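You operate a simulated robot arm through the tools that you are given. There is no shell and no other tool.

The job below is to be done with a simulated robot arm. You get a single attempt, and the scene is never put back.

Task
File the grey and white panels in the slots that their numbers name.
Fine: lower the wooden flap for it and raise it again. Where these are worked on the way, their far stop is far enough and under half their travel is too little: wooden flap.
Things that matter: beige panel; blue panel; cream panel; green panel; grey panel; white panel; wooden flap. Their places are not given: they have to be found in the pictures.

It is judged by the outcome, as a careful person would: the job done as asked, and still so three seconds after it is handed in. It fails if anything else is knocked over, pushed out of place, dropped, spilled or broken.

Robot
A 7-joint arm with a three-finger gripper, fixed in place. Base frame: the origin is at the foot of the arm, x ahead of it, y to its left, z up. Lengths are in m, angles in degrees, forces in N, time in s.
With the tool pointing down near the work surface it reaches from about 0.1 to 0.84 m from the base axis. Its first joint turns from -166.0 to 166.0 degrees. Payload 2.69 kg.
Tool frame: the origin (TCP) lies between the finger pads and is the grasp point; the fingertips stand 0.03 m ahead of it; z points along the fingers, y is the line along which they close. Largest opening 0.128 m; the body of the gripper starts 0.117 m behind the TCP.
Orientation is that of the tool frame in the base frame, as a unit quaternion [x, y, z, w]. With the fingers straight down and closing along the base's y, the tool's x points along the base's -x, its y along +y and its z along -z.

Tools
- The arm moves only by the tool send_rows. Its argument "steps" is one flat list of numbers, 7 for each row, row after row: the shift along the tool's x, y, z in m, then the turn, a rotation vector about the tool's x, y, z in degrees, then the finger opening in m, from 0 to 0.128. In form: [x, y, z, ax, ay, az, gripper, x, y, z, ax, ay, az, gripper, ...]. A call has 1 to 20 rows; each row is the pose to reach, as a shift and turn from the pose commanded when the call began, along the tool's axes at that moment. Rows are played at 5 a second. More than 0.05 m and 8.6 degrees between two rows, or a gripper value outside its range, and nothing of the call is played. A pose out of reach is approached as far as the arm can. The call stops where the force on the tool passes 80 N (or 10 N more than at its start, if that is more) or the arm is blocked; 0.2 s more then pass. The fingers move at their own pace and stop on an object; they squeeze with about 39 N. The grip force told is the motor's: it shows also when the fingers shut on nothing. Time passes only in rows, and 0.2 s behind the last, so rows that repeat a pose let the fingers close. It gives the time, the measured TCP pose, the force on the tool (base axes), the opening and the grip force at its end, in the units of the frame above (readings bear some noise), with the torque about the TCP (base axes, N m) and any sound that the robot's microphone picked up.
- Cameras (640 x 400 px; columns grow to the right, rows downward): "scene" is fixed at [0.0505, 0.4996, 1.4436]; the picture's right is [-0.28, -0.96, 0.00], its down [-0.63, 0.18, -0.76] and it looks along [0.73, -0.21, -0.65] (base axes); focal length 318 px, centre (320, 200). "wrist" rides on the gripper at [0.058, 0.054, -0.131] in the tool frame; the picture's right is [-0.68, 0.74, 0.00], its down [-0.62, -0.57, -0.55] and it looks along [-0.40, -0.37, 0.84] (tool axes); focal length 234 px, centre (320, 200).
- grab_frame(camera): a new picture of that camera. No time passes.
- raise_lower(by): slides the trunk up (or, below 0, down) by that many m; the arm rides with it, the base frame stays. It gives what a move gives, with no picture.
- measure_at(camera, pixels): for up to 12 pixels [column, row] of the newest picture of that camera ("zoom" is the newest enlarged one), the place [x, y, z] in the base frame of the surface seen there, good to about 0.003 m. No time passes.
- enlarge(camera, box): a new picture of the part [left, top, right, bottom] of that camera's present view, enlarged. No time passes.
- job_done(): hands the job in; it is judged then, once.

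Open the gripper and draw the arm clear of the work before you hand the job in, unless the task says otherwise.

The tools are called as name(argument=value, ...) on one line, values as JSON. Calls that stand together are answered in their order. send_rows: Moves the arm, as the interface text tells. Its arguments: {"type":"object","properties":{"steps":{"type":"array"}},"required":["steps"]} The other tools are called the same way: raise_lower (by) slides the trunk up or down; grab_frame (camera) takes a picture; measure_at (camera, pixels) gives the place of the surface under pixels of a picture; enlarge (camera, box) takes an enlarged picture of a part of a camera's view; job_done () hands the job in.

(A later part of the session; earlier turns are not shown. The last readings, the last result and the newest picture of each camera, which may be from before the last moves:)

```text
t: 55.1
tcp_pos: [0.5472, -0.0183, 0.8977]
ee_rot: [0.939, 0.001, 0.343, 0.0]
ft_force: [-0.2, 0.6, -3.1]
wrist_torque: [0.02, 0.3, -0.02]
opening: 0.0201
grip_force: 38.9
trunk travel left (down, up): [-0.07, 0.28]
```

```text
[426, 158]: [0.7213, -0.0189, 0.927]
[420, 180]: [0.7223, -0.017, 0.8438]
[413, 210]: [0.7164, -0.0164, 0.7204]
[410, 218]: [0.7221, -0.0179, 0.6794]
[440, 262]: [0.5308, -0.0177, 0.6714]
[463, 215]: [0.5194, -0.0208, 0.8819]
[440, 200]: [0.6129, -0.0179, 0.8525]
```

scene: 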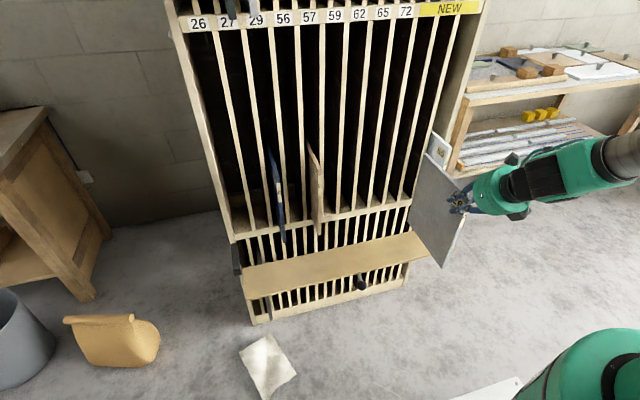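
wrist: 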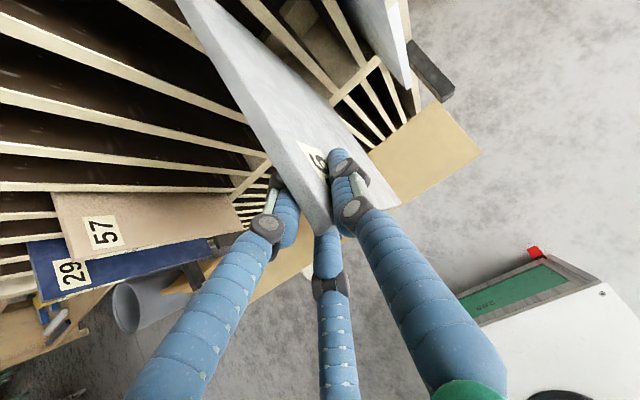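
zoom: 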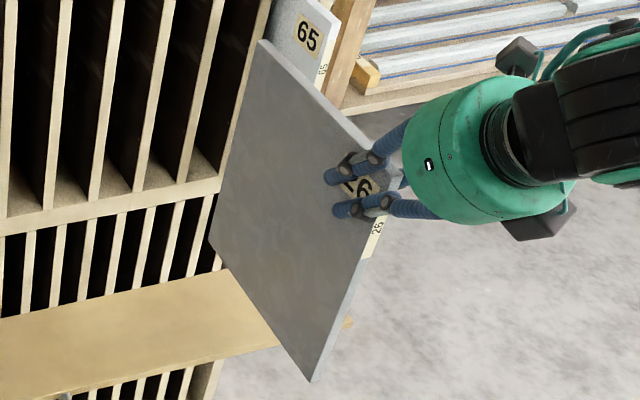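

Rear edge at x≈0.725, bottom at z≈0.65: clear of the others (0.775) and the flap. I carry it sideways to slot 26 (panel centre y→0.547).

send_rows(steps=[0, -0.02, 0, 0, 0, 0, 0.005, 0, -0.055, 0, 0, 0, 0, 0.005, 0, -0.09, 0, 0, 0, 0, 0.005, 0, -0.125, 0, 0, 0, 0, 0.005, 0, -0.16, 0, 0, 0, 0, 0.005, 0, -0.195, 0, 0, 0, 0, 0.005, 0, -0.23, 0, 0, 0, 0, 0.005, 0, -0.265, 0, 0, 0, 0, 0.005, 0, -0.3, 0, 0, 0, 0, 0.005, 0, -0.335, 0, 0, 0, 0, 0.005, 0, -0.37, 0, 0, 0, 0, 0.005, 0, -0.405, 0, 0, 0, 0, 0.005, 0, -0.44, 0, 0, 0, 0, 0.005, 0, -0.475, 0, 0, 0, 0, 0.005, 0, -0.51, 0, 0, 0, 0, 0.005, 0, -0.54, 0, 0, 0, 0, 0.005, 0, -0.56, 0, 0, 0, 0, 0.005, 0, -0.5703, 0, 0, 0, 0, 0.005, 0, -0.5703, 0, 0, 0, 0, 0.005])

grab_frame(camera="scene")

grab_frame(camera="wrist")

```text
t: 59.1
tcp_pos: [0.5476, 0.5523, 0.8968]
ee_rot: [0.94, 0.0, 0.341, 0.001]
ft_force: [-0.7, -0.4, -3.1]
wrist_torque: [0.0, 0.26, -0.01]
opening: 0.0197
grip_force: 38.9
trunk travel left (down, up): [-0.07, 0.28]
```

```text
taken
```

scene: 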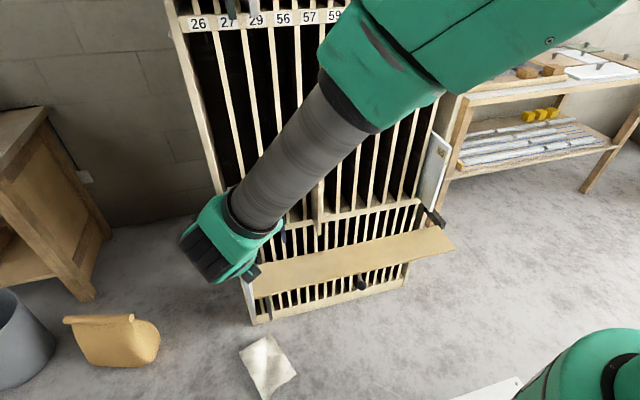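

```text
taken
```

wrist: 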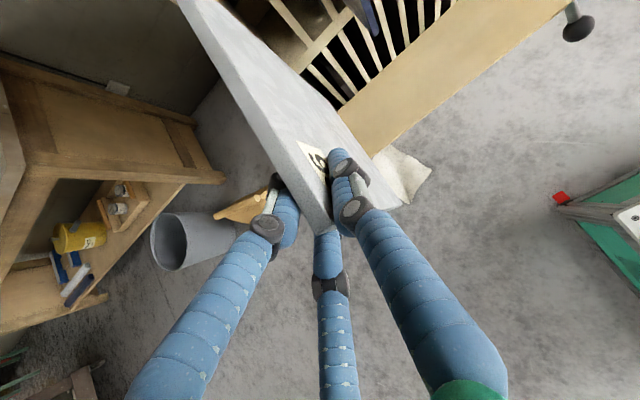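

At the slot 26 column. I measure the panel's alignment before inserting.

measure_at(camera="wrist", pixels=[[205, 25], [225, 60], [250, 105], [275, 150], [300, 190], [260, 70], [300, 110], [330, 100]])

```text
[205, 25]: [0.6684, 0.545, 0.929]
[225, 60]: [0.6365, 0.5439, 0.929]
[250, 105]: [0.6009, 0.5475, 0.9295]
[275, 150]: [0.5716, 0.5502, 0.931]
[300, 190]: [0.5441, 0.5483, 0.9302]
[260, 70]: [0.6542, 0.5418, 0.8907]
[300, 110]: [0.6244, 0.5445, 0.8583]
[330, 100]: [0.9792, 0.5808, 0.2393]
```

Panel centre y≈0.547, slot 0.517–0.580; raised ~18 mm. I insert straight forward, 0.24 m, then check.

send_rows(steps=[0.0192, 0, 0.016, 0, 0, 0, 0.005, 0.0384, 0, 0.032, 0, 0, 0, 0.005, 0.0575, 0, 0.0481, 0, 0, 0, 0.005, 0.0767, 0, 0.0641, 0, 0, 0, 0.005, 0.0959, 0, 0.0801, 0, 0, 0, 0.005, 0.1151, 0, 0.0962, 0, 0, 0, 0.005, 0.1342, 0, 0.1122, 0, 0, 0, 0.005, 0.1534, 0, 0.1282, 0, 0, 0, 0.005, 0.1726, 0, 0.1442, 0, 0, 0, 0.005, 0.1841, 0, 0.1538, 0, 0, 0, 0.005, 0.1841, 0, 0.1538, 0, 0, 0, 0.005])

grab_frame(camera="wrist")

grab_frame(camera="scene")

```text
t: 61.5
tcp_pos: [0.7873, 0.5512, 0.8961]
ee_rot: [0.94, 0.0, 0.342, 0.001]
ft_force: [0.0, -0.6, -2.3]
wrist_torque: [0.02, 0.26, -0.04]
opening: 0.0198
grip_force: 39.4
trunk travel left (down, up): [-0.07, 0.28]
```

```text
taken
```

wrist: 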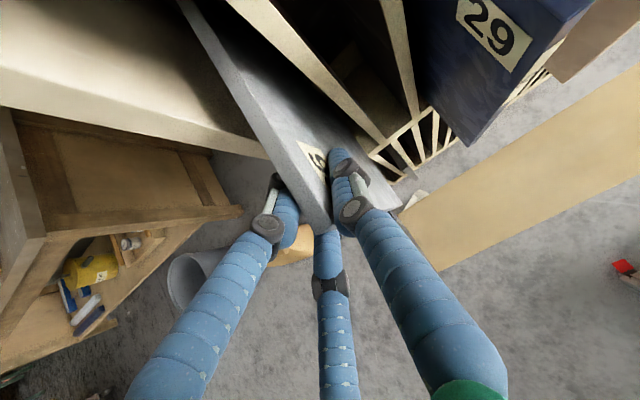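

```text
taken
```

scene: 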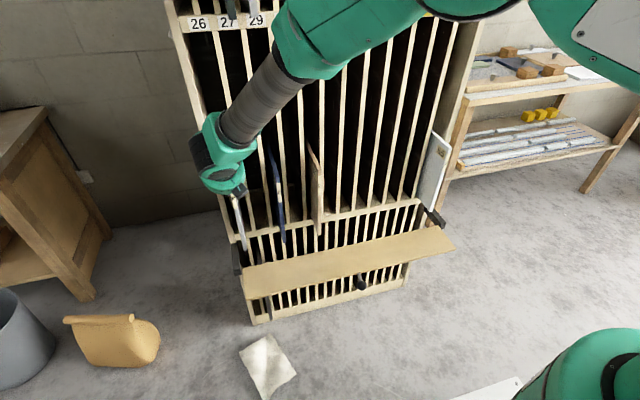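

It's inside the slot without contact. I go the last 18 mm forward, then lower about 16 mm toward the shelf and read the forces.

send_rows(steps=[0.0069, 0, 0.0058, 0, 0, 0, 0.005, 0.0138, 0, 0.0115, 0, 0, 0, 0.005, 0.0106, 0, 0.0153, 0, 0, 0, 0.005, 0.0074, 0, 0.0192, 0, 0, 0, 0.005, 0.0042, 0, 0.023, 0, 0, 0, 0.005, 0.0035, 0, 0.0238, 0, 0, 0, 0.005, 0.0035, 0, 0.0238, 0, 0, 0, 0.005])

enlarge(camera="scene", box=[200, 150, 280, 270])

grab_frame(camera="wrist")

```text
t: 63.1
tcp_pos: [0.8043, 0.551, 0.8808]
ee_rot: [0.94, 0.0, 0.341, 0.001]
ft_force: [0.5, -0.3, -3.3]
wrist_torque: [0.0, 0.26, 0.0]
opening: 0.0198
grip_force: 39.3
trunk travel left (down, up): [-0.07, 0.28]
```

```text
3.33 times, centred on (240, 210) of scene
```

zoom: 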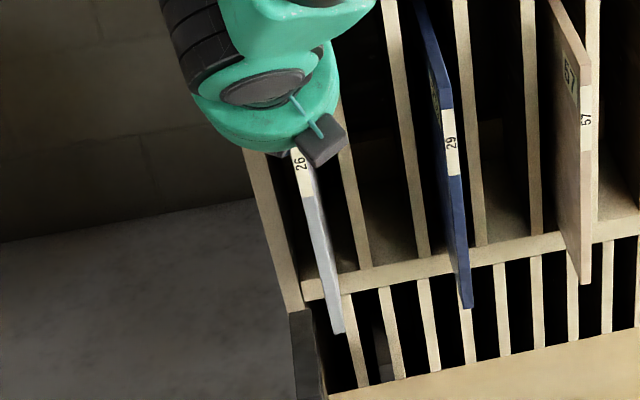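

```text
taken
```

wrist: 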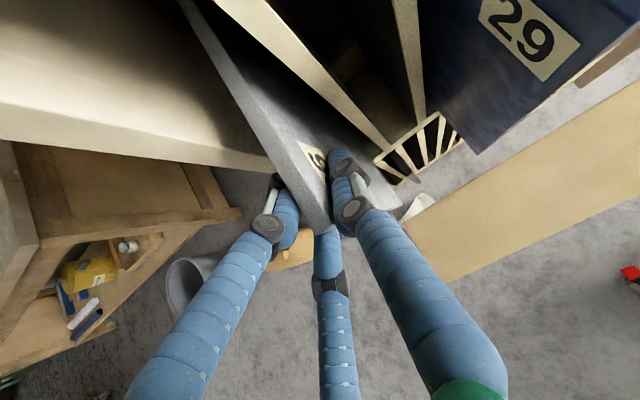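

Still hanging; it was standing on the shelf when TCP z was 0.8753. I check the front-edge depth against blue's before the final lowering.

measure_at(camera="zoom", pixels=[[318, 230], [328, 270], [338, 320], [300, 165], [460, 250], [450, 150], [582, 250]])

send_rows(steps=[-0.0016, 0, 0.0019, 0, 0, 0, 0.005, -0.0032, 0, 0.0038, 0, 0, 0, 0.005, -0.0038, 0, 0.0046, 0, 0, 0, 0.005, -0.0038, 0, 0.0046, 0, 0, 0, 0.005])

```text
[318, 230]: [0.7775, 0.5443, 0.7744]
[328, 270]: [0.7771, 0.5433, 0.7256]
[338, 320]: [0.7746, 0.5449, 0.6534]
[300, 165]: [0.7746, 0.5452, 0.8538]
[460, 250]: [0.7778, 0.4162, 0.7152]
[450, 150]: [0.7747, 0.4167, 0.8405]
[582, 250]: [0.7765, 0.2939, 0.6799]
```

```text
t: 64.1
tcp_pos: [0.8056, 0.5532, 0.8767]
ee_rot: [0.939, 0.0, 0.343, 0.001]
ft_force: [-1.8, -0.1, 7.8]
wrist_torque: [-0.17, -1.1, -0.12]
opening: 0.0199
grip_force: 39.1
trunk travel left (down, up): [-0.07, 0.28]
```

The shelf now bears it (Fz +7.8) and the front is at x≈0.776 like its neighbours. I ease up 1 mm and open the fingers gently.

send_rows(steps=[0.0006, 0, -0.0008, 0, 0, 0, 0.005, 0.0006, 0, -0.0008, 0, 0, 0, 0.022, 0.0006, 0, -0.0008, 0, 0, 0, 0.03, 0.0006, 0, -0.0008, 0, 0, 0, 0.042, 0.0006, 0, -0.0008, 0, 0, 0, 0.05, 0.0006, 0, -0.0008, 0, 0, 0, 0.05])

grab_frame(camera="wrist")

enlarge(camera="scene", box=[200, 150, 280, 270])

```text
t: 65.5
tcp_pos: [0.8044, 0.551, 0.8756]
ee_rot: [0.94, 0.0, 0.342, 0.001]
ft_force: [0.2, -0.4, -0.8]
wrist_torque: [-0.02, -0.02, 0.0]
opening: 0.0501
grip_force: 0.2
trunk travel left (down, up): [-0.07, 0.28]
```

```text
taken
```

wrist: 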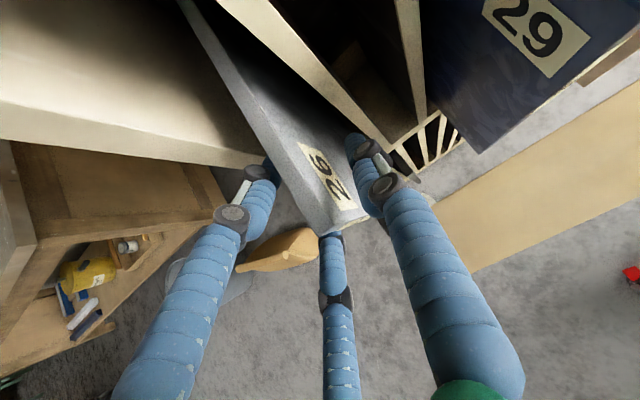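

```text
3.33 times, centred on (240, 210) of scene
```

zoom: 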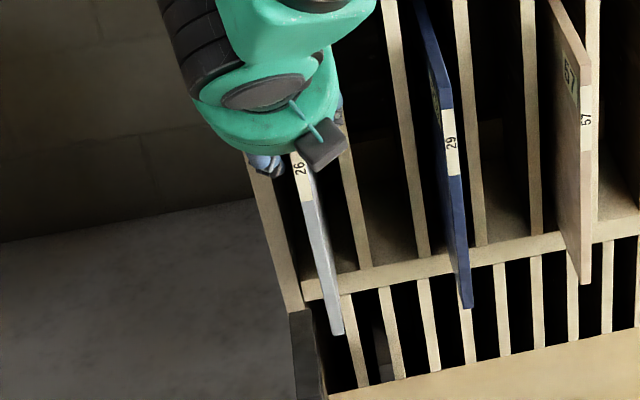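

Grey 26 stands free in slot 26. I withdraw the hand back along the tool axis.

send_rows(steps=[0, 0, -0.02, 0, 0, 0, 0.05, 0, 0, -0.045, 0, 0, 0, 0.05, 0, 0, -0.075, 0, 0, 0, 0.05, 0, 0, -0.105, 0, 0, 0, 0.05, 0, 0, -0.14, 0, 0, 0, 0.05])

grab_frame(camera="wrist")

measure_at(camera="wrist", pixels=[[240, 60], [265, 85], [290, 115], [320, 140]])

```text
t: 66.7
tcp_pos: [0.7169, 0.5497, 0.9829]
ee_rot: [0.94, 0.001, 0.342, 0.001]
ft_force: [0.6, 0.0, -0.5]
wrist_torque: [-0.04, 0.01, 0.0]
opening: 0.0502
grip_force: 0.0
trunk travel left (down, up): [-0.07, 0.28]
```

```text
taken
```

wrist: 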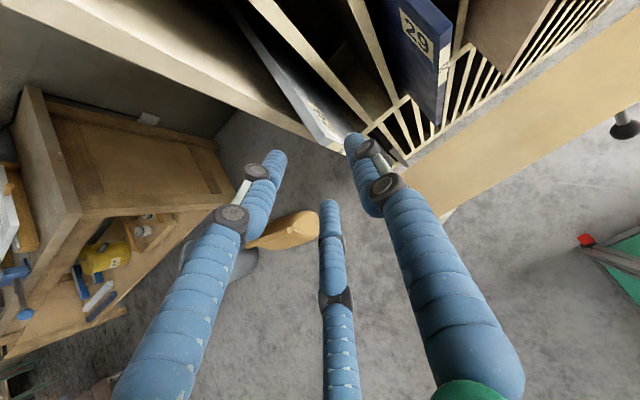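

```text
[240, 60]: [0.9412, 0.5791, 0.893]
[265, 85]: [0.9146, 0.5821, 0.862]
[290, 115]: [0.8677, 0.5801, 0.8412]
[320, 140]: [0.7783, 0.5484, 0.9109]
```

Grey stays upright. Now I traverse to in front of the white panel (TCP y≈−0.132).

send_rows(steps=[0, 0.03, 0, 0, 0, 0, 0.06, 0, 0.075, 0, 0, 0, 0, 0.06, 0, 0.12, 0, 0, 0, 0, 0.06, 0, 0.165, 0, 0, 0, 0, 0.06, 0, 0.21, 0, 0, 0, 0, 0.06, 0, 0.255, 0, 0, 0, 0, 0.06, 0, 0.3, 0, 0, 0, 0, 0.06, 0, 0.345, 0, 0, 0, 0, 0.06, 0, 0.39, 0, 0, 0, 0, 0.06, 0, 0.435, 0, 0, 0, 0, 0.06, 0, 0.48, 0, 0, 0, 0, 0.06, 0, 0.525, 0, 0, 0, 0, 0.06, 0, 0.57, 0, 0, 0, 0, 0.06, 0, 0.615, 0, 0, 0, 0, 0.06, 0, 0.655, 0, 0, 0, 0, 0.06, 0, 0.6817, 0, 0, 0, 0, 0.06, 0, 0.6817, 0, 0, 0, 0, 0.06])

grab_frame(camera="scene")

grab_frame(camera="wrist")

```text
t: 70.3
tcp_pos: [0.7156, -0.1305, 0.9856]
ee_rot: [0.94, 0.0, 0.341, 0.0]
ft_force: [0.0, -0.1, 0.5]
wrist_torque: [0.01, -0.04, 0.02]
opening: 0.0601
grip_force: 0.0
trunk travel left (down, up): [-0.07, 0.28]
```

```text
taken
```

scene: 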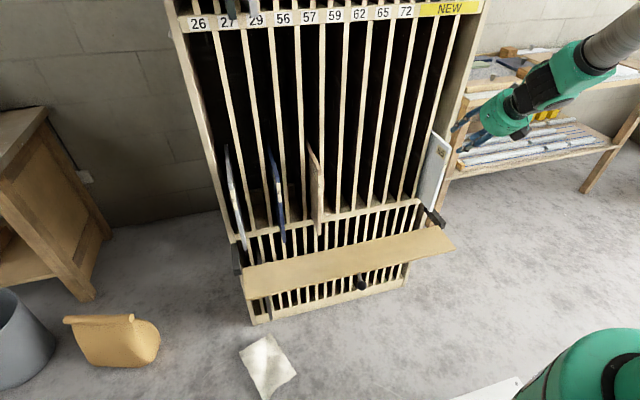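

```text
taken
```

wrist: 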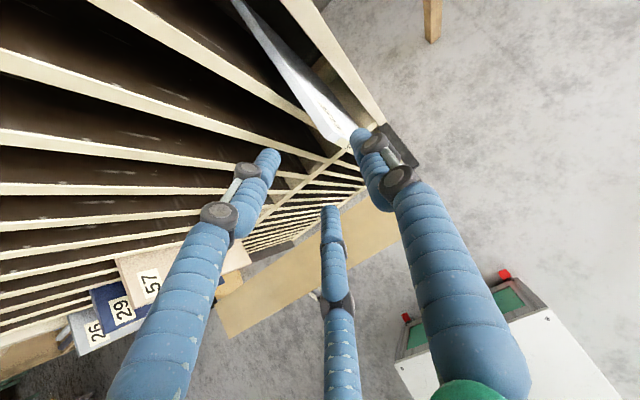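

I measure the white panel's top edge and the neighbouring dividers in this view.

enlarge(camera="wrist", box=[210, 0, 410, 160])

measure_at(camera="wrist", pixels=[[245, 15], [262, 45], [285, 80], [305, 105], [325, 130], [320, 90], [340, 120], [330, 60], [370, 115], [230, 70], [280, 100], [310, 60]])

```text
2.50 times, centred on (310, 80) of wrist
```

zoom: 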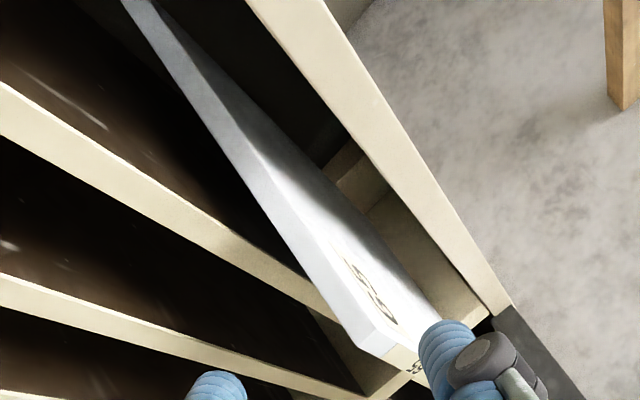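

```text
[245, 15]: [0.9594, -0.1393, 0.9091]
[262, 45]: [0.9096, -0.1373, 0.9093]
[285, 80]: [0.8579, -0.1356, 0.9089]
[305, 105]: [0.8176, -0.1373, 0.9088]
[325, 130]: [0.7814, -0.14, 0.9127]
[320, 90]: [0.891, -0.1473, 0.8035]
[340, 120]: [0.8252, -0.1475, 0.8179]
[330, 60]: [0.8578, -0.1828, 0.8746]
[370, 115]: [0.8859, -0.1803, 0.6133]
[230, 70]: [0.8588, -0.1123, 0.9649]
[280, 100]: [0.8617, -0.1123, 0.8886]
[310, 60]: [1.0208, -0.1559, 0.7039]
```

White is centred at y≈−0.1415, square to the rack. I slide straight along the tool axis to TCP (0.808, −0.1365, 0.875) with opening 0.06.

send_rows(steps=[0, 0.006, 0.025, 0, 0, 0, 0.06, 0, 0.006, 0.05, 0, 0, 0, 0.06, 0, 0.006, 0.075, 0, 0, 0, 0.06, 0, 0.006, 0.1, 0, 0, 0, 0.06, 0, 0.006, 0.125, 0, 0, 0, 0.06, 0, 0.006, 0.144, 0, 0, 0, 0.06, 0, 0.006, 0.144, 0, 0, 0, 0.06])

grab_frame(camera="wrist")

```text
t: 71.9
tcp_pos: [0.8076, -0.1368, 0.8726]
ee_rot: [0.94, 0.0, 0.341, 0.001]
ft_force: [0.2, 0.4, 0.2]
wrist_torque: [-0.02, 0.02, 0.01]
opening: 0.0602
grip_force: 0.1
trunk travel left (down, up): [-0.07, 0.28]
```

```text
taken
```

wrist: 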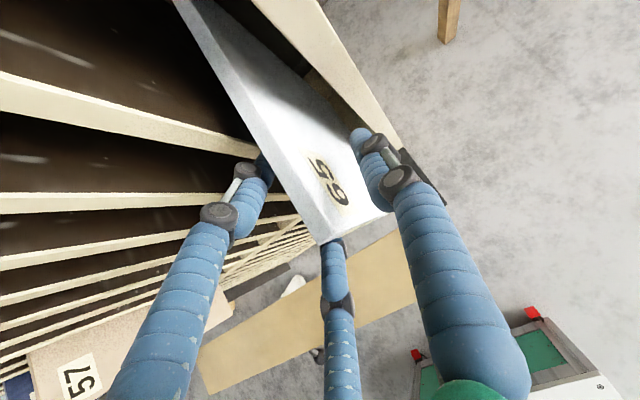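

No contact; the white panel is between the digits. I close gradually and test-lift 6 mm.

send_rows(steps=[0, 0, 0, 0, 0, 0, 0.045, 0, 0, 0, 0, 0, 0, 0.035, 0, 0, 0, 0, 0, 0, 0.028, 0, 0, 0, 0, 0, 0, 0.02, 0, 0, 0, 0, 0, 0, 0.012, 0, 0, 0, 0, 0, 0, 0.005, 0, 0, 0, 0, 0, 0, 0.005, 0.0019, 0, -0.0023, 0, 0, 0, 0.005, 0.0039, 0, -0.0046, 0, 0, 0, 0.005, 0.0039, 0, -0.0046, 0, 0, 0, 0.005])

grab_frame(camera="wrist")

measure_at(camera="wrist", pixels=[[195, 15], [220, 60], [240, 100], [265, 140], [290, 180], [310, 215]])

```text
t: 74.1
tcp_pos: [0.8069, -0.1367, 0.8781]
ee_rot: [0.94, 0.001, 0.341, 0.001]
ft_force: [-0.1, -0.2, -3.6]
wrist_torque: [0.0, 0.24, -0.02]
opening: 0.0198
grip_force: 39.4
trunk travel left (down, up): [-0.07, 0.28]
```

```text
taken
```

wrist: 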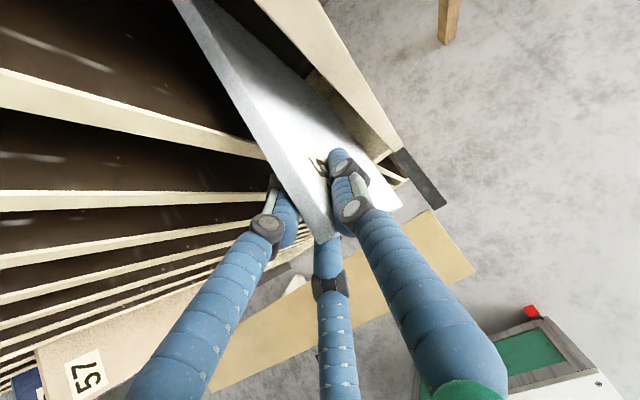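

```text
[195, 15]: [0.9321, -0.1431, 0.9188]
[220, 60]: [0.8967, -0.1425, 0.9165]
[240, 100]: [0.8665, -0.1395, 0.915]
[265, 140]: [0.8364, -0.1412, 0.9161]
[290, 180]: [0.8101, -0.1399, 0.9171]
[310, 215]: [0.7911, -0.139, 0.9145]
```

Level and square again. I lift 15 mm more and draw the white panel out about 0.18 m (only the dividers at x 0.862 must be cleared between here and slot 65).

send_rows(steps=[0.0048, 0, -0.0057, 0, 0, 0, 0.005, 0.0096, 0, -0.0115, 0, 0, 0, 0.005, -0.0057, 0, -0.0243, 0, 0, 0, 0.005, -0.021, 0, -0.0371, 0, 0, 0, 0.005, -0.0364, 0, -0.05, 0, 0, 0, 0.005, -0.0517, 0, -0.0628, 0, 0, 0, 0.005, -0.0671, 0, -0.0756, 0, 0, 0, 0.005, -0.0824, 0, -0.0884, 0, 0, 0, 0.005, -0.0978, 0, -0.1012, 0, 0, 0, 0.005, -0.1132, 0, -0.1141, 0, 0, 0, 0.005, -0.1285, 0, -0.1269, 0, 0, 0, 0.005, -0.1285, 0, -0.1269, 0, 0, 0, 0.005])

grab_frame(camera="scene")

```text
t: 76.7
tcp_pos: [0.6272, -0.1369, 0.8922]
ee_rot: [0.94, 0.0, 0.342, 0.001]
ft_force: [0.5, -0.2, -3.1]
wrist_torque: [0.01, 0.26, 0.0]
opening: 0.0202
grip_force: 39.3
trunk travel left (down, up): [-0.07, 0.28]
```

```text
taken
```

scene: 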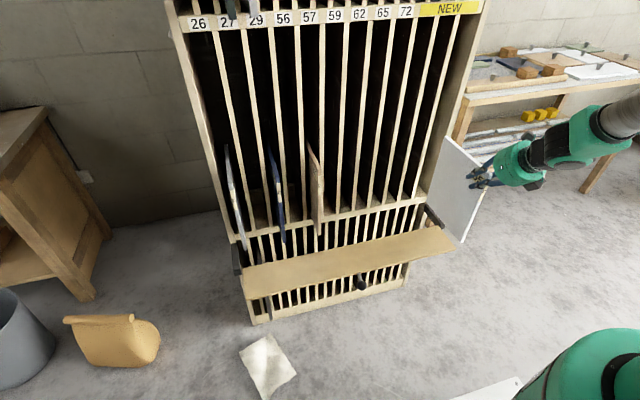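

The white panel is clear of the rack. I measure the dividers bounding slot 65 precisely in the unobstructed scene view.

enlarge(camera="scene", box=[345, 120, 409, 160])

measure_at(camera="zoom", pixels=[[60, 200], [80, 200], [180, 200], [195, 200], [205, 200], [215, 200], [310, 200], [325, 200], [340, 200], [355, 200], [370, 200], [480, 200]])

enlarge(camera="scene", box=[345, 0, 409, 40])

```text
10.00 times, centred on (377, 140) of scene
```

zoom: 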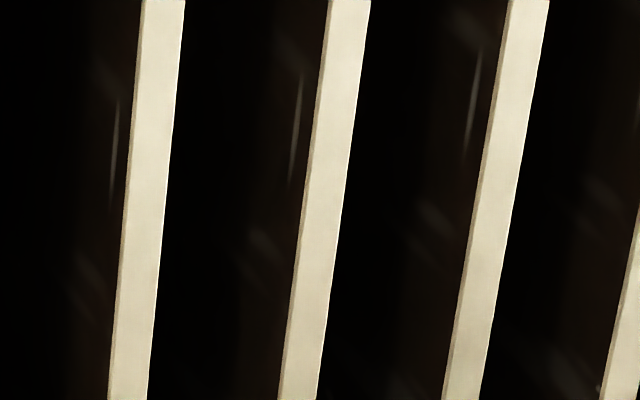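

```text
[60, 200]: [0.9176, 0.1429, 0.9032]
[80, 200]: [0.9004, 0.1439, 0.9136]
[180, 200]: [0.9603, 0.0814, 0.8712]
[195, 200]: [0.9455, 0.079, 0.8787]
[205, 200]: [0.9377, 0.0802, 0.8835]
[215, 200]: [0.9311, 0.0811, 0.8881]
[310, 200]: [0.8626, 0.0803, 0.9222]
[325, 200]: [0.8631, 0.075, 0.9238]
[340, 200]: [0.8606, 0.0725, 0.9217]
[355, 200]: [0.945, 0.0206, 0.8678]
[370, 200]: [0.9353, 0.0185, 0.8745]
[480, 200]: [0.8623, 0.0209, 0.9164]
```

```text
10.00 times, centred on (377, 20) of scene
```

zoom: 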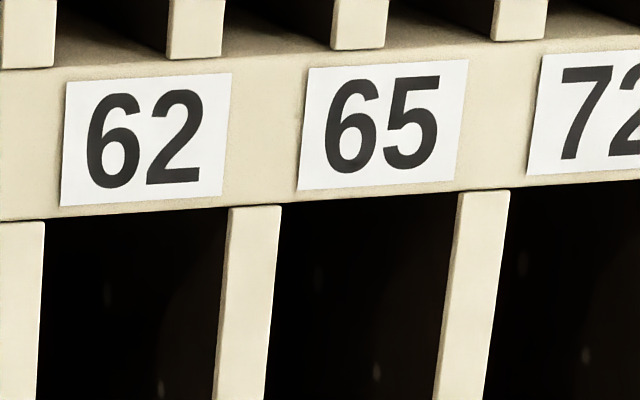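

Slot 65 spans y≈0.081–0.1315, centre 0.106. I carry the white panel to TCP y≈0.111 (its centre sits 5 mm toward −y of the TCP).

send_rows(steps=[0, -0.02, 0, 0, 0, 0, 0.005, 0, -0.05, 0, 0, 0, 0, 0.005, 0, -0.08, 0, 0, 0, 0, 0.005, 0, -0.11, 0, 0, 0, 0, 0.005, 0, -0.14, 0, 0, 0, 0, 0.005, 0, -0.17, 0, 0, 0, 0, 0.005, 0, -0.2, 0, 0, 0, 0, 0.005, 0, -0.225, 0, 0, 0, 0, 0.005, 0, -0.24, 0, 0, 0, 0, 0.005, 0, -0.2479, 0, 0, 0, 0, 0.005, 0, -0.2479, 0, 0, 0, 0, 0.005])

grab_frame(camera="wrist")

measure_at(camera="wrist", pixels=[[205, 25], [225, 60], [250, 105], [275, 150], [300, 190], [260, 70], [300, 110], [230, 30]])

grab_frame(camera="scene")

```text
t: 79.1
tcp_pos: [0.6281, 0.1118, 0.8948]
ee_rot: [0.94, 0.001, 0.343, 0.0]
ft_force: [0.3, -0.8, -2.9]
wrist_torque: [0.03, 0.27, -0.04]
opening: 0.0199
grip_force: 39.2
trunk travel left (down, up): [-0.07, 0.28]
```

```text
taken
```

wrist: 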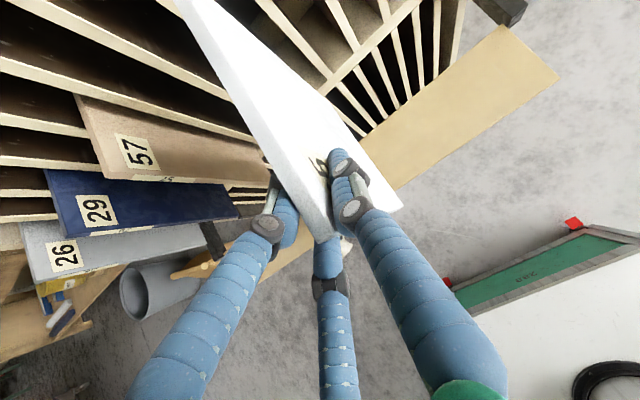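

```text
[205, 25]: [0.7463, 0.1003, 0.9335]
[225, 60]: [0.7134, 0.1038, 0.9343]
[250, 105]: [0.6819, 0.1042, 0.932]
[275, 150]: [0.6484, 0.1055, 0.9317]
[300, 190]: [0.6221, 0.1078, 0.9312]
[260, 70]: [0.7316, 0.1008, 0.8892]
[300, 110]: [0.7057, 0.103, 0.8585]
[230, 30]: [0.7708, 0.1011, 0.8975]
```

```text
taken
```

scene: 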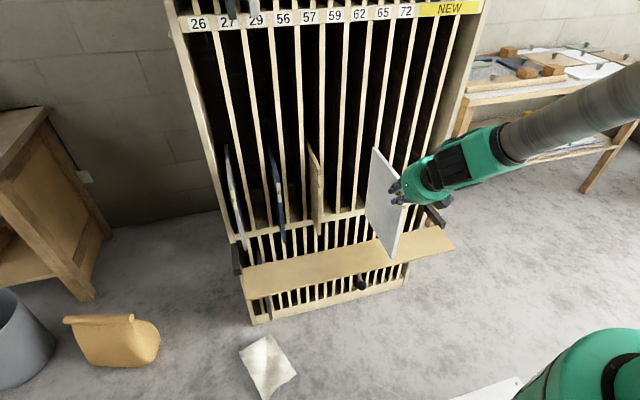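

The panel is aligned with slot 65 (centre y≈0.106). I insert straight forward 0.16 m and check.

send_rows(steps=[0.0153, 0, 0.0128, 0, 0, 0, 0.005, 0.0307, 0, 0.0256, 0, 0, 0, 0.005, 0.046, 0, 0.0385, 0, 0, 0, 0.005, 0.0614, 0, 0.0513, 0, 0, 0, 0.005, 0.0767, 0, 0.0641, 0, 0, 0, 0.005, 0.092, 0, 0.0769, 0, 0, 0, 0.005, 0.1074, 0, 0.0897, 0, 0, 0, 0.005, 0.1227, 0, 0.1026, 0, 0, 0, 0.005, 0.1227, 0, 0.1026, 0, 0, 0, 0.005])

grab_frame(camera="wrist")

enlarge(camera="scene", box=[340, 110, 440, 250])

```text
t: 81.1
tcp_pos: [0.7893, 0.1128, 0.8932]
ee_rot: [0.94, 0.001, 0.341, 0.0]
ft_force: [0.1, 0.9, -3.7]
wrist_torque: [-0.01, 0.24, 0.02]
opening: 0.0199
grip_force: 39.3
trunk travel left (down, up): [-0.07, 0.28]
```

```text
taken
```

wrist: 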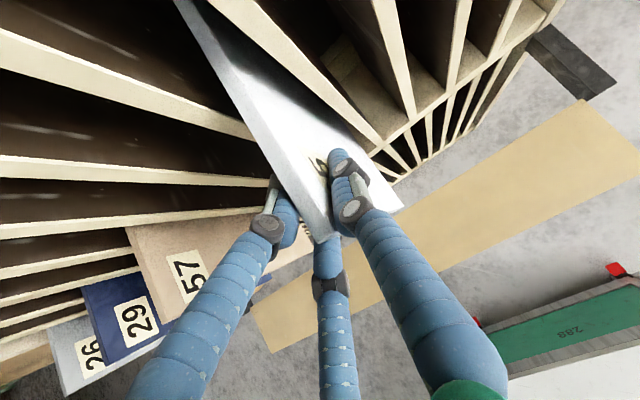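

```text
2.86 times, centred on (390, 180) of scene
```

zoom: 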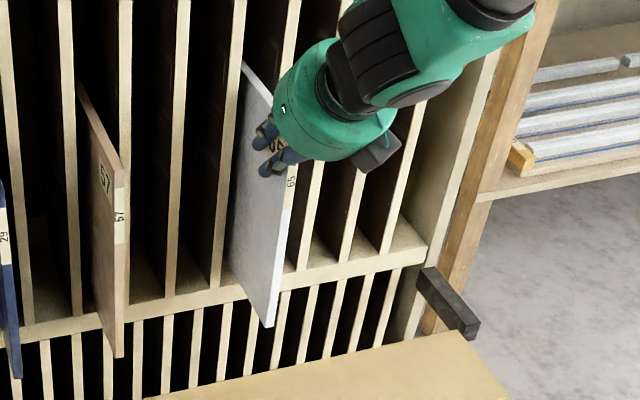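

White is in slot 65 (third opening right of beige 57). I move the last 17 mm forward and lower to about 3 mm above the shelf.

send_rows(steps=[0.0065, 0, 0.0055, 0, 0, 0, 0.005, 0.013, 0, 0.0109, 0, 0, 0, 0.005, 0.0098, 0, 0.0147, 0, 0, 0, 0.005, 0.0066, 0, 0.0186, 0, 0, 0, 0.005, 0.0034, 0, 0.0224, 0, 0, 0, 0.005, 0.0018, 0, 0.0243, 0, 0, 0, 0.005, 0.0018, 0, 0.0243, 0, 0, 0, 0.005])

enlarge(camera="scene", box=[340, 110, 440, 250])

measure_at(camera="zoom", pixels=[[283, 250], [270, 315], [290, 200], [240, 250], [120, 280]])

```text
t: 82.7
tcp_pos: [0.8046, 0.1117, 0.8762]
ee_rot: [0.94, 0.0, 0.341, 0.001]
ft_force: [-0.4, 0.8, -2.2]
wrist_torque: [0.01, 0.27, 0.0]
opening: 0.0198
grip_force: 39.3
trunk travel left (down, up): [-0.07, 0.28]
```

```text
2.86 times, centred on (390, 180) of scene
```

zoom: 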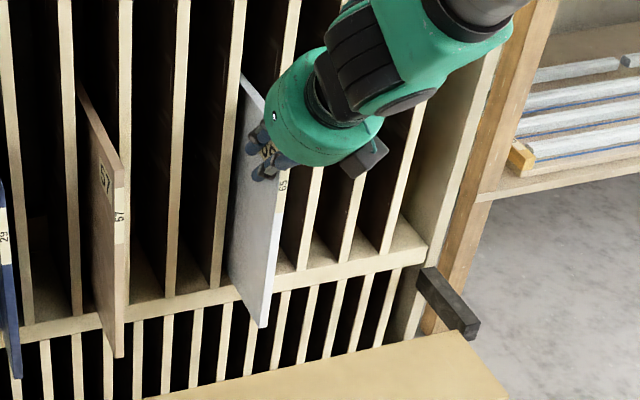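

```text
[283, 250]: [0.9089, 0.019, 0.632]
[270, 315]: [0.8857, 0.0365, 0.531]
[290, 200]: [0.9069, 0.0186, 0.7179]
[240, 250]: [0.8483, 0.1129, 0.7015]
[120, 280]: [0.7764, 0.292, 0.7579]
```

I lower the last ~4 mm until the shelf takes the load.

send_rows(steps=[-0.0007, 0, 0.0015, 0, 0, 0, 0.005, -0.0013, 0, 0.0031, 0, 0, 0, 0.005, -0.0018, 0, 0.0035, 0, 0, 0, 0.005, -0.0018, 0, 0.0035, 0, 0, 0, 0.005])

```text
t: 83.7
tcp_pos: [0.8071, 0.1112, 0.8727]
ee_rot: [0.94, 0.0, 0.342, 0.001]
ft_force: [-1.1, -0.8, 3.2]
wrist_torque: [-0.07, -0.53, -0.08]
opening: 0.0195
grip_force: 38.8
trunk travel left (down, up): [-0.07, 0.28]
```

The shelf bears it now (Fz +3.2). I open gently and withdraw along the tool axis.

send_rows(steps=[0, 0, 0, 0, 0, 0, 0.022, 0, 0, 0, 0, 0, 0, 0.03, 0, 0, 0, 0, 0, 0, 0.04, 0, 0, 0, 0, 0, 0, 0.05, 0, 0, 0, 0, 0, 0, 0.05, 0, 0, -0.02, 0, 0, 0, 0.05, 0, 0, -0.045, 0, 0, 0, 0.05, 0, 0, -0.075, 0, 0, 0, 0.05, 0, 0, -0.11, 0, 0, 0, 0.05, 0, 0, -0.15, 0, 0, 0, 0.05])

grab_frame(camera="wrist")

grab_frame(camera="scene")

```text
t: 85.9
tcp_pos: [0.7085, 0.113, 0.9869]
ee_rot: [0.94, 0.001, 0.341, 0.0]
ft_force: [0.1, -0.1, -1.1]
wrist_torque: [0.02, 0.0, 0.01]
opening: 0.05
grip_force: 0.1
trunk travel left (down, up): [-0.07, 0.28]
```

```text
taken
```

wrist: 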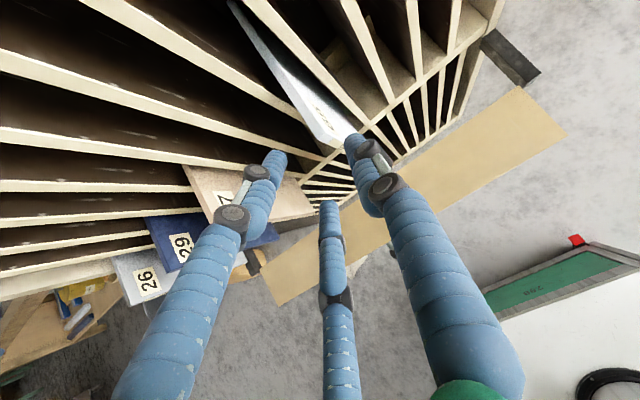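

```text
taken
```

scene: 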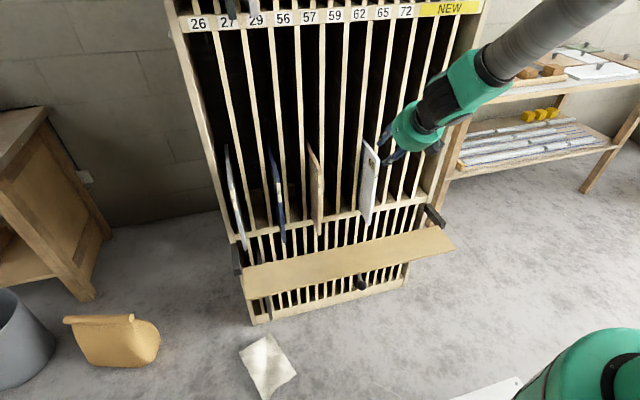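

Both panels are filed. Now the flap: it must be raised again. I measure the flap's free edge and knob in its lowered state.

enlarge(camera="scene", box=[310, 240, 400, 300])

measure_at(camera="zoom", pixels=[[360, 290], [370, 270], [365, 250], [200, 278], [200, 268], [200, 286], [450, 238], [450, 228], [450, 245], [350, 300], [380, 290], [300, 200]])

```text
6.67 times, centred on (355, 270) of scene
```

zoom: 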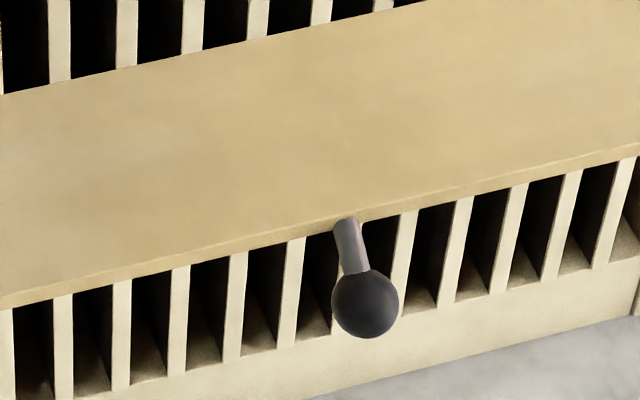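

```text
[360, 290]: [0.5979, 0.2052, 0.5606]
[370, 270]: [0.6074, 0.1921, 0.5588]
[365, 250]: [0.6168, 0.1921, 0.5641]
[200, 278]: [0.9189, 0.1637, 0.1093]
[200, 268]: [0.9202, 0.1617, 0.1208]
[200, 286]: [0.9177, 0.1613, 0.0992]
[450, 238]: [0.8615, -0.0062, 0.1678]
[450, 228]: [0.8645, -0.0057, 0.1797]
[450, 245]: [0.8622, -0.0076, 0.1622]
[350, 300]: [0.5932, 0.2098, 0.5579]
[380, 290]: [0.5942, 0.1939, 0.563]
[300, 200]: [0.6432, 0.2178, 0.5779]
```

Lowered geometry: hinge ≈(0.7565, 0.576), free edge ≈(0.6365, 0.5675), ball ≈(0.604, 0.2, 0.548). I'll raise the flap by pushing its free edge from below with closed fingers at y≈0.13; first I retreat to x≈0.56 and go down in front of the flap.

send_rows(steps=[-0.0228, -0.004, -0.019, 0, 0, 0, 0.03, -0.0456, -0.008, -0.038, 0, 0, 0, 0.01, -0.0683, -0.012, -0.0571, 0, 0, 0, 0.004, -0.0911, -0.016, -0.0762, 0, 0, 0, 0.004, -0.1139, -0.017, -0.0952, 0, 0, 0, 0.004, -0.1371, -0.017, -0.0674, 0, 0, 0, 0.004, -0.1604, -0.017, -0.0396, 0, 0, 0, 0.004, -0.1836, -0.017, -0.0118, 0, 0, 0, 0.004, -0.2068, -0.017, 0.016, 0, 0, 0, 0.004, -0.2301, -0.017, 0.0438, 0, 0, 0, 0.004, -0.2533, -0.017, 0.0716, 0, 0, 0, 0.004, -0.2765, -0.017, 0.0994, 0, 0, 0, 0.004, -0.2998, -0.017, 0.1272, 0, 0, 0, 0.004])

grab_frame(camera="scene")

grab_frame(camera="wrist")

```text
t: 88.7
tcp_pos: [0.5629, 0.1288, 0.6981]
ee_rot: [0.94, 0.0, 0.342, 0.0]
ft_force: [-0.2, 0.3, 0.4]
wrist_torque: [0.02, 0.03, 0.01]
opening: 0.0039
grip_force: 0.1
trunk travel left (down, up): [-0.07, 0.28]
```

```text
taken
```

scene: 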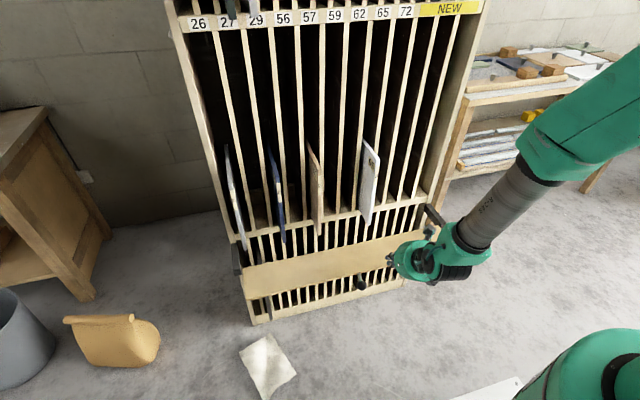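

```text
taken
```

wrist: 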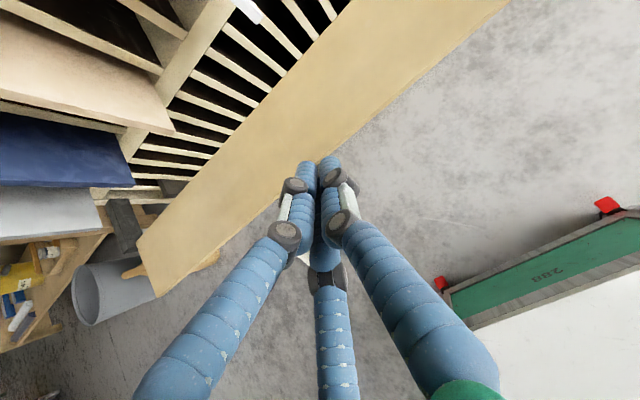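

Clear so far. I continue down to z≈0.545 and then a little forward, to sit just below and in front of the flap's free edge.

send_rows(steps=[-0.0196, 0, 0.0235, 0, 0, 0, 0.004, -0.0392, 0, 0.047, 0, 0, 0, 0.004, -0.0588, 0, 0.0704, 0, 0, 0, 0.004, -0.0784, 0, 0.0939, 0, 0, 0, 0.004, -0.098, 0, 0.1174, 0, 0, 0, 0.004, -0.0842, 0, 0.1289, 0, 0, 0, 0.004, -0.0704, 0, 0.1405, 0, 0, 0, 0.004, -0.0704, 0, 0.1405, 0, 0, 0, 0.004])

enlarge(camera="scene", box=[310, 220, 450, 310])

grab_frame(camera="wrist")

```text
t: 90.5
tcp_pos: [0.5976, 0.1299, 0.5446]
ee_rot: [0.94, -0.001, 0.341, 0.001]
ft_force: [0.1, 0.5, -0.3]
wrist_torque: [-0.02, -0.02, 0.03]
opening: 0.0042
grip_force: 0.1
trunk travel left (down, up): [-0.07, 0.28]
```

```text
4.44 times, centred on (380, 265) of scene
```

zoom: 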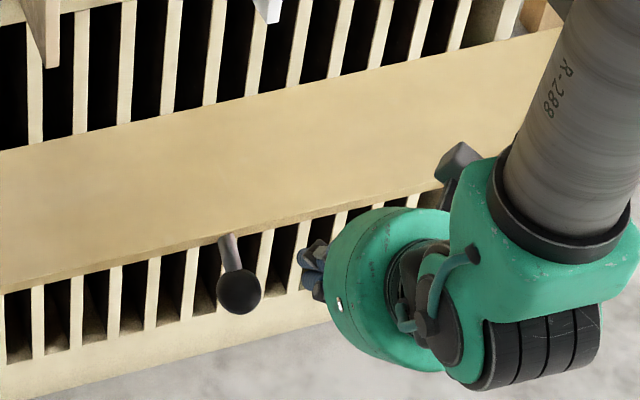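

```text
taken
```

wrist: 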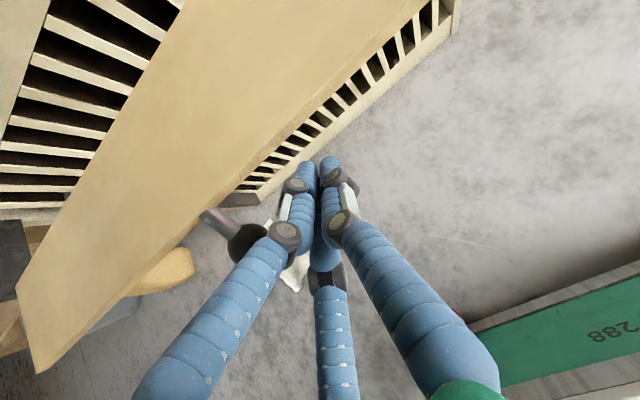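

The closed fingers sit just under the edge without contact. I shift a bit more away from the knob (y≈0.11) and begin raising the flap along its arc to about 60°.

send_rows(steps=[0, 0.02, 0, 0, 0, 0, 0.004, 0.0215, 0.02, -0.0005, 0, 0, 0, 0.004, 0.0276, 0.02, -0.0005, 0, 0, 0, 0.004, 0.033, 0.02, -0.007, 0, 0, 0, 0.004, 0.0383, 0.02, -0.0134, 0, 0, 0, 0.004, 0.0437, 0.02, -0.0184, 0, 0, 0, 0.004, 0.0491, 0.02, -0.0234, 0, 0, 0, 0.004, 0.056, 0.02, -0.0284, 0, -1, 0, 0.004, 0.0629, 0.02, -0.0333, 0, -2, 0, 0.004, 0.0697, 0.02, -0.0373, 0, -3.5, 0, 0.004, 0.0765, 0.02, -0.0413, 0, -5, 0, 0.004])

grab_frame(camera="scene")

grab_frame(camera="wrist")

```text
t: 92.9
tcp_pos: [0.6309, 0.1098, 0.6264]
ee_rot: [0.954, 0.001, 0.3, 0.0]
ft_force: [-0.3, -0.4, -0.7]
wrist_torque: [0.0, 0.02, 0.01]
opening: 0.003
grip_force: 0.1
trunk travel left (down, up): [-0.07, 0.28]
```

```text
taken
```

scene: 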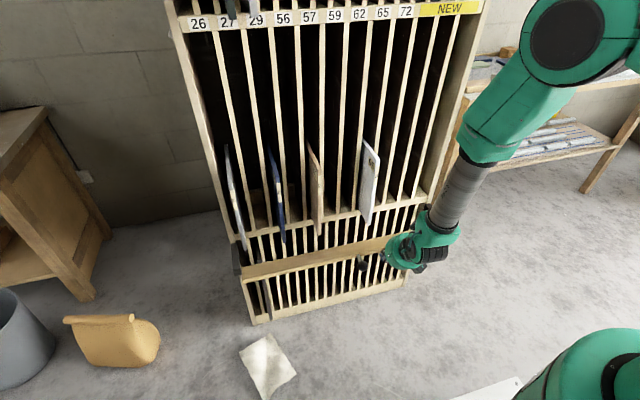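

```text
taken
```

wrist: 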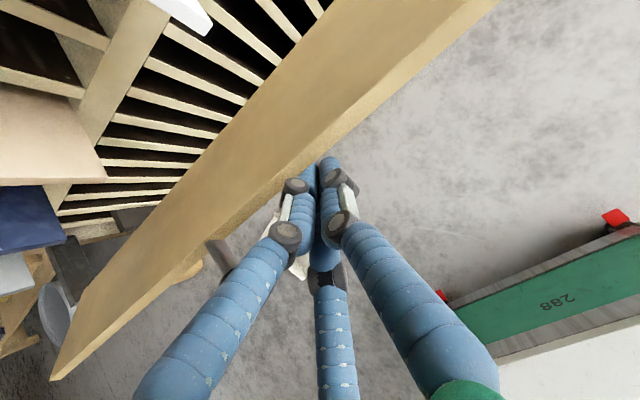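

The flap rises with hardly any force. I continue the arc to about 15°, gradually steepening the tool.

send_rows(steps=[0.007, 0, -0.0038, 0, -1.8, 0, 0.004, 0.0139, 0, -0.0075, 0, -3.5, 0, 0.004, 0.0214, 0, -0.0105, 0, -5.3, 0, 0.004, 0.0288, 0, -0.0135, 0, -7, 0, 0.004, 0.0371, 0, -0.0157, 0, -9, 0, 0.004, 0.0454, 0, -0.0178, 0, -11, 0, 0.004, 0.0535, 0, -0.0185, 0, -13, 0, 0.004, 0.0616, 0, -0.0192, 0, -15, 0, 0.004, 0.0701, 0, -0.0191, 0, -17, 0, 0.004, 0.0786, 0, -0.019, 0, -19, 0, 0.004, 0.0865, 0, -0.0178, 0, -21, 0, 0.004, 0.0944, 0, -0.0165, 0, -23, 0, 0.004])

grab_frame(camera="scene")

grab_frame(camera="wrist")

```text
t: 95.5
tcp_pos: [0.6922, 0.1068, 0.6905]
ee_rot: [0.992, 0.0, 0.126, 0.005]
ft_force: [-1.1, -0.1, -0.1]
wrist_torque: [-0.01, 0.0, -0.01]
opening: 0.004
grip_force: 0.0
out of reach, approached as far as the arm can: row 12
trunk travel left (down, up): [-0.07, 0.28]
```

```text
taken
```

scene: 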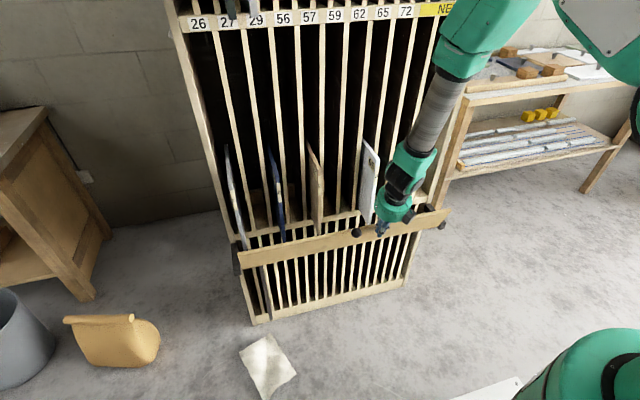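

```text
taken
```

wrist: 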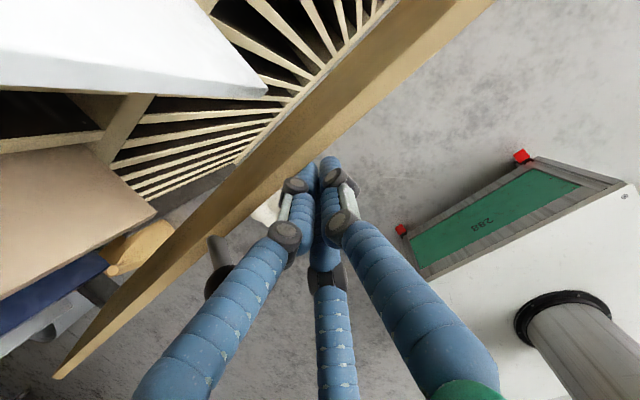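

The flap is nearly upright (~20°). The tool can't steepen more, so I keep this tilt and push forward in small steps, watching the force.

send_rows(steps=[0.0058, 0, 0.0005, 0, 0, 0, 0.004, 0.0116, 0, 0.0012, 0, 0, 0, 0.004, 0.0174, 0, 0.002, 0, 0, 0, 0.004, 0.0232, 0, 0.0033, 0, 0, 0, 0.004, 0.029, 0, 0.005, 0, 0, 0, 0.004, 0.029, 0, 0.005, 0, 0, 0, 0.004])

enlarge(camera="scene", box=[220, 180, 460, 300])

measure_at(camera="zoom", pixels=[[70, 210], [75, 230], [80, 250], [150, 200], [155, 230], [250, 180], [250, 205], [560, 100], [560, 120]])

```text
t: 96.9
tcp_pos: [0.7208, 0.1052, 0.6934]
ee_rot: [0.995, 0.0, 0.104, 0.001]
ft_force: [0.5, 0.3, -0.2]
wrist_torque: [0.0, 0.0, 0.02]
opening: 0.0041
grip_force: 0.0
out of reach, approached as far as the arm can: row 1, 2, 3
trunk travel left (down, up): [-0.07, 0.28]
```

```text
2.67 times, centred on (340, 240) of scene
```

zoom: 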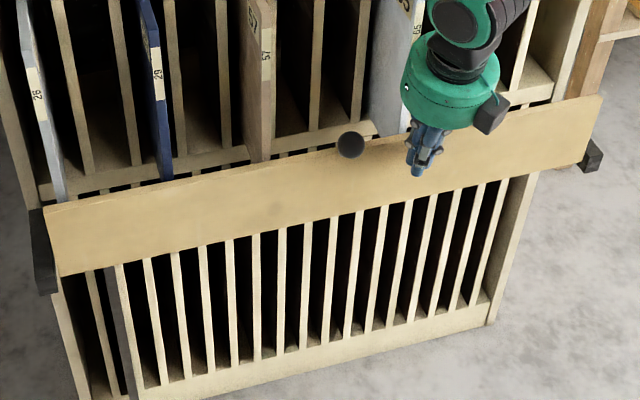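

```text
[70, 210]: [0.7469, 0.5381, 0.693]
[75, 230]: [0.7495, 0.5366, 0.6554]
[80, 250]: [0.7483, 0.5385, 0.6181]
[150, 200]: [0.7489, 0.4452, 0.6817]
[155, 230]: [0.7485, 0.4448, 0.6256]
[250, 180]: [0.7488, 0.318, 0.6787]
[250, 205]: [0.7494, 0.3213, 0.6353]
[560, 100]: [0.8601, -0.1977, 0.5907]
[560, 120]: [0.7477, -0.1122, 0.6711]
```

The flap's front face is back at x≈0.748 throughout, as at the start. I push a few millimetres more to confirm it's seated against its stop.

send_rows(steps=[0.003, 0, 0.0006, 0, 0, 0, 0.004, 0.006, 0, 0.0012, 0, 0, 0, 0.004, 0.008, 0, 0.0016, 0, 0, 0, 0.004, 0.008, 0, 0.0016, 0, 0, 0, 0.004])

```text
t: 97.9
tcp_pos: [0.7282, 0.1062, 0.6924]
ee_rot: [0.995, -0.001, 0.103, 0.002]
ft_force: [-13.9, -1.3, 3.7]
wrist_torque: [0.15, 0.31, 0.01]
opening: 0.003
grip_force: 0.1
trunk travel left (down, up): [-0.07, 0.28]
```

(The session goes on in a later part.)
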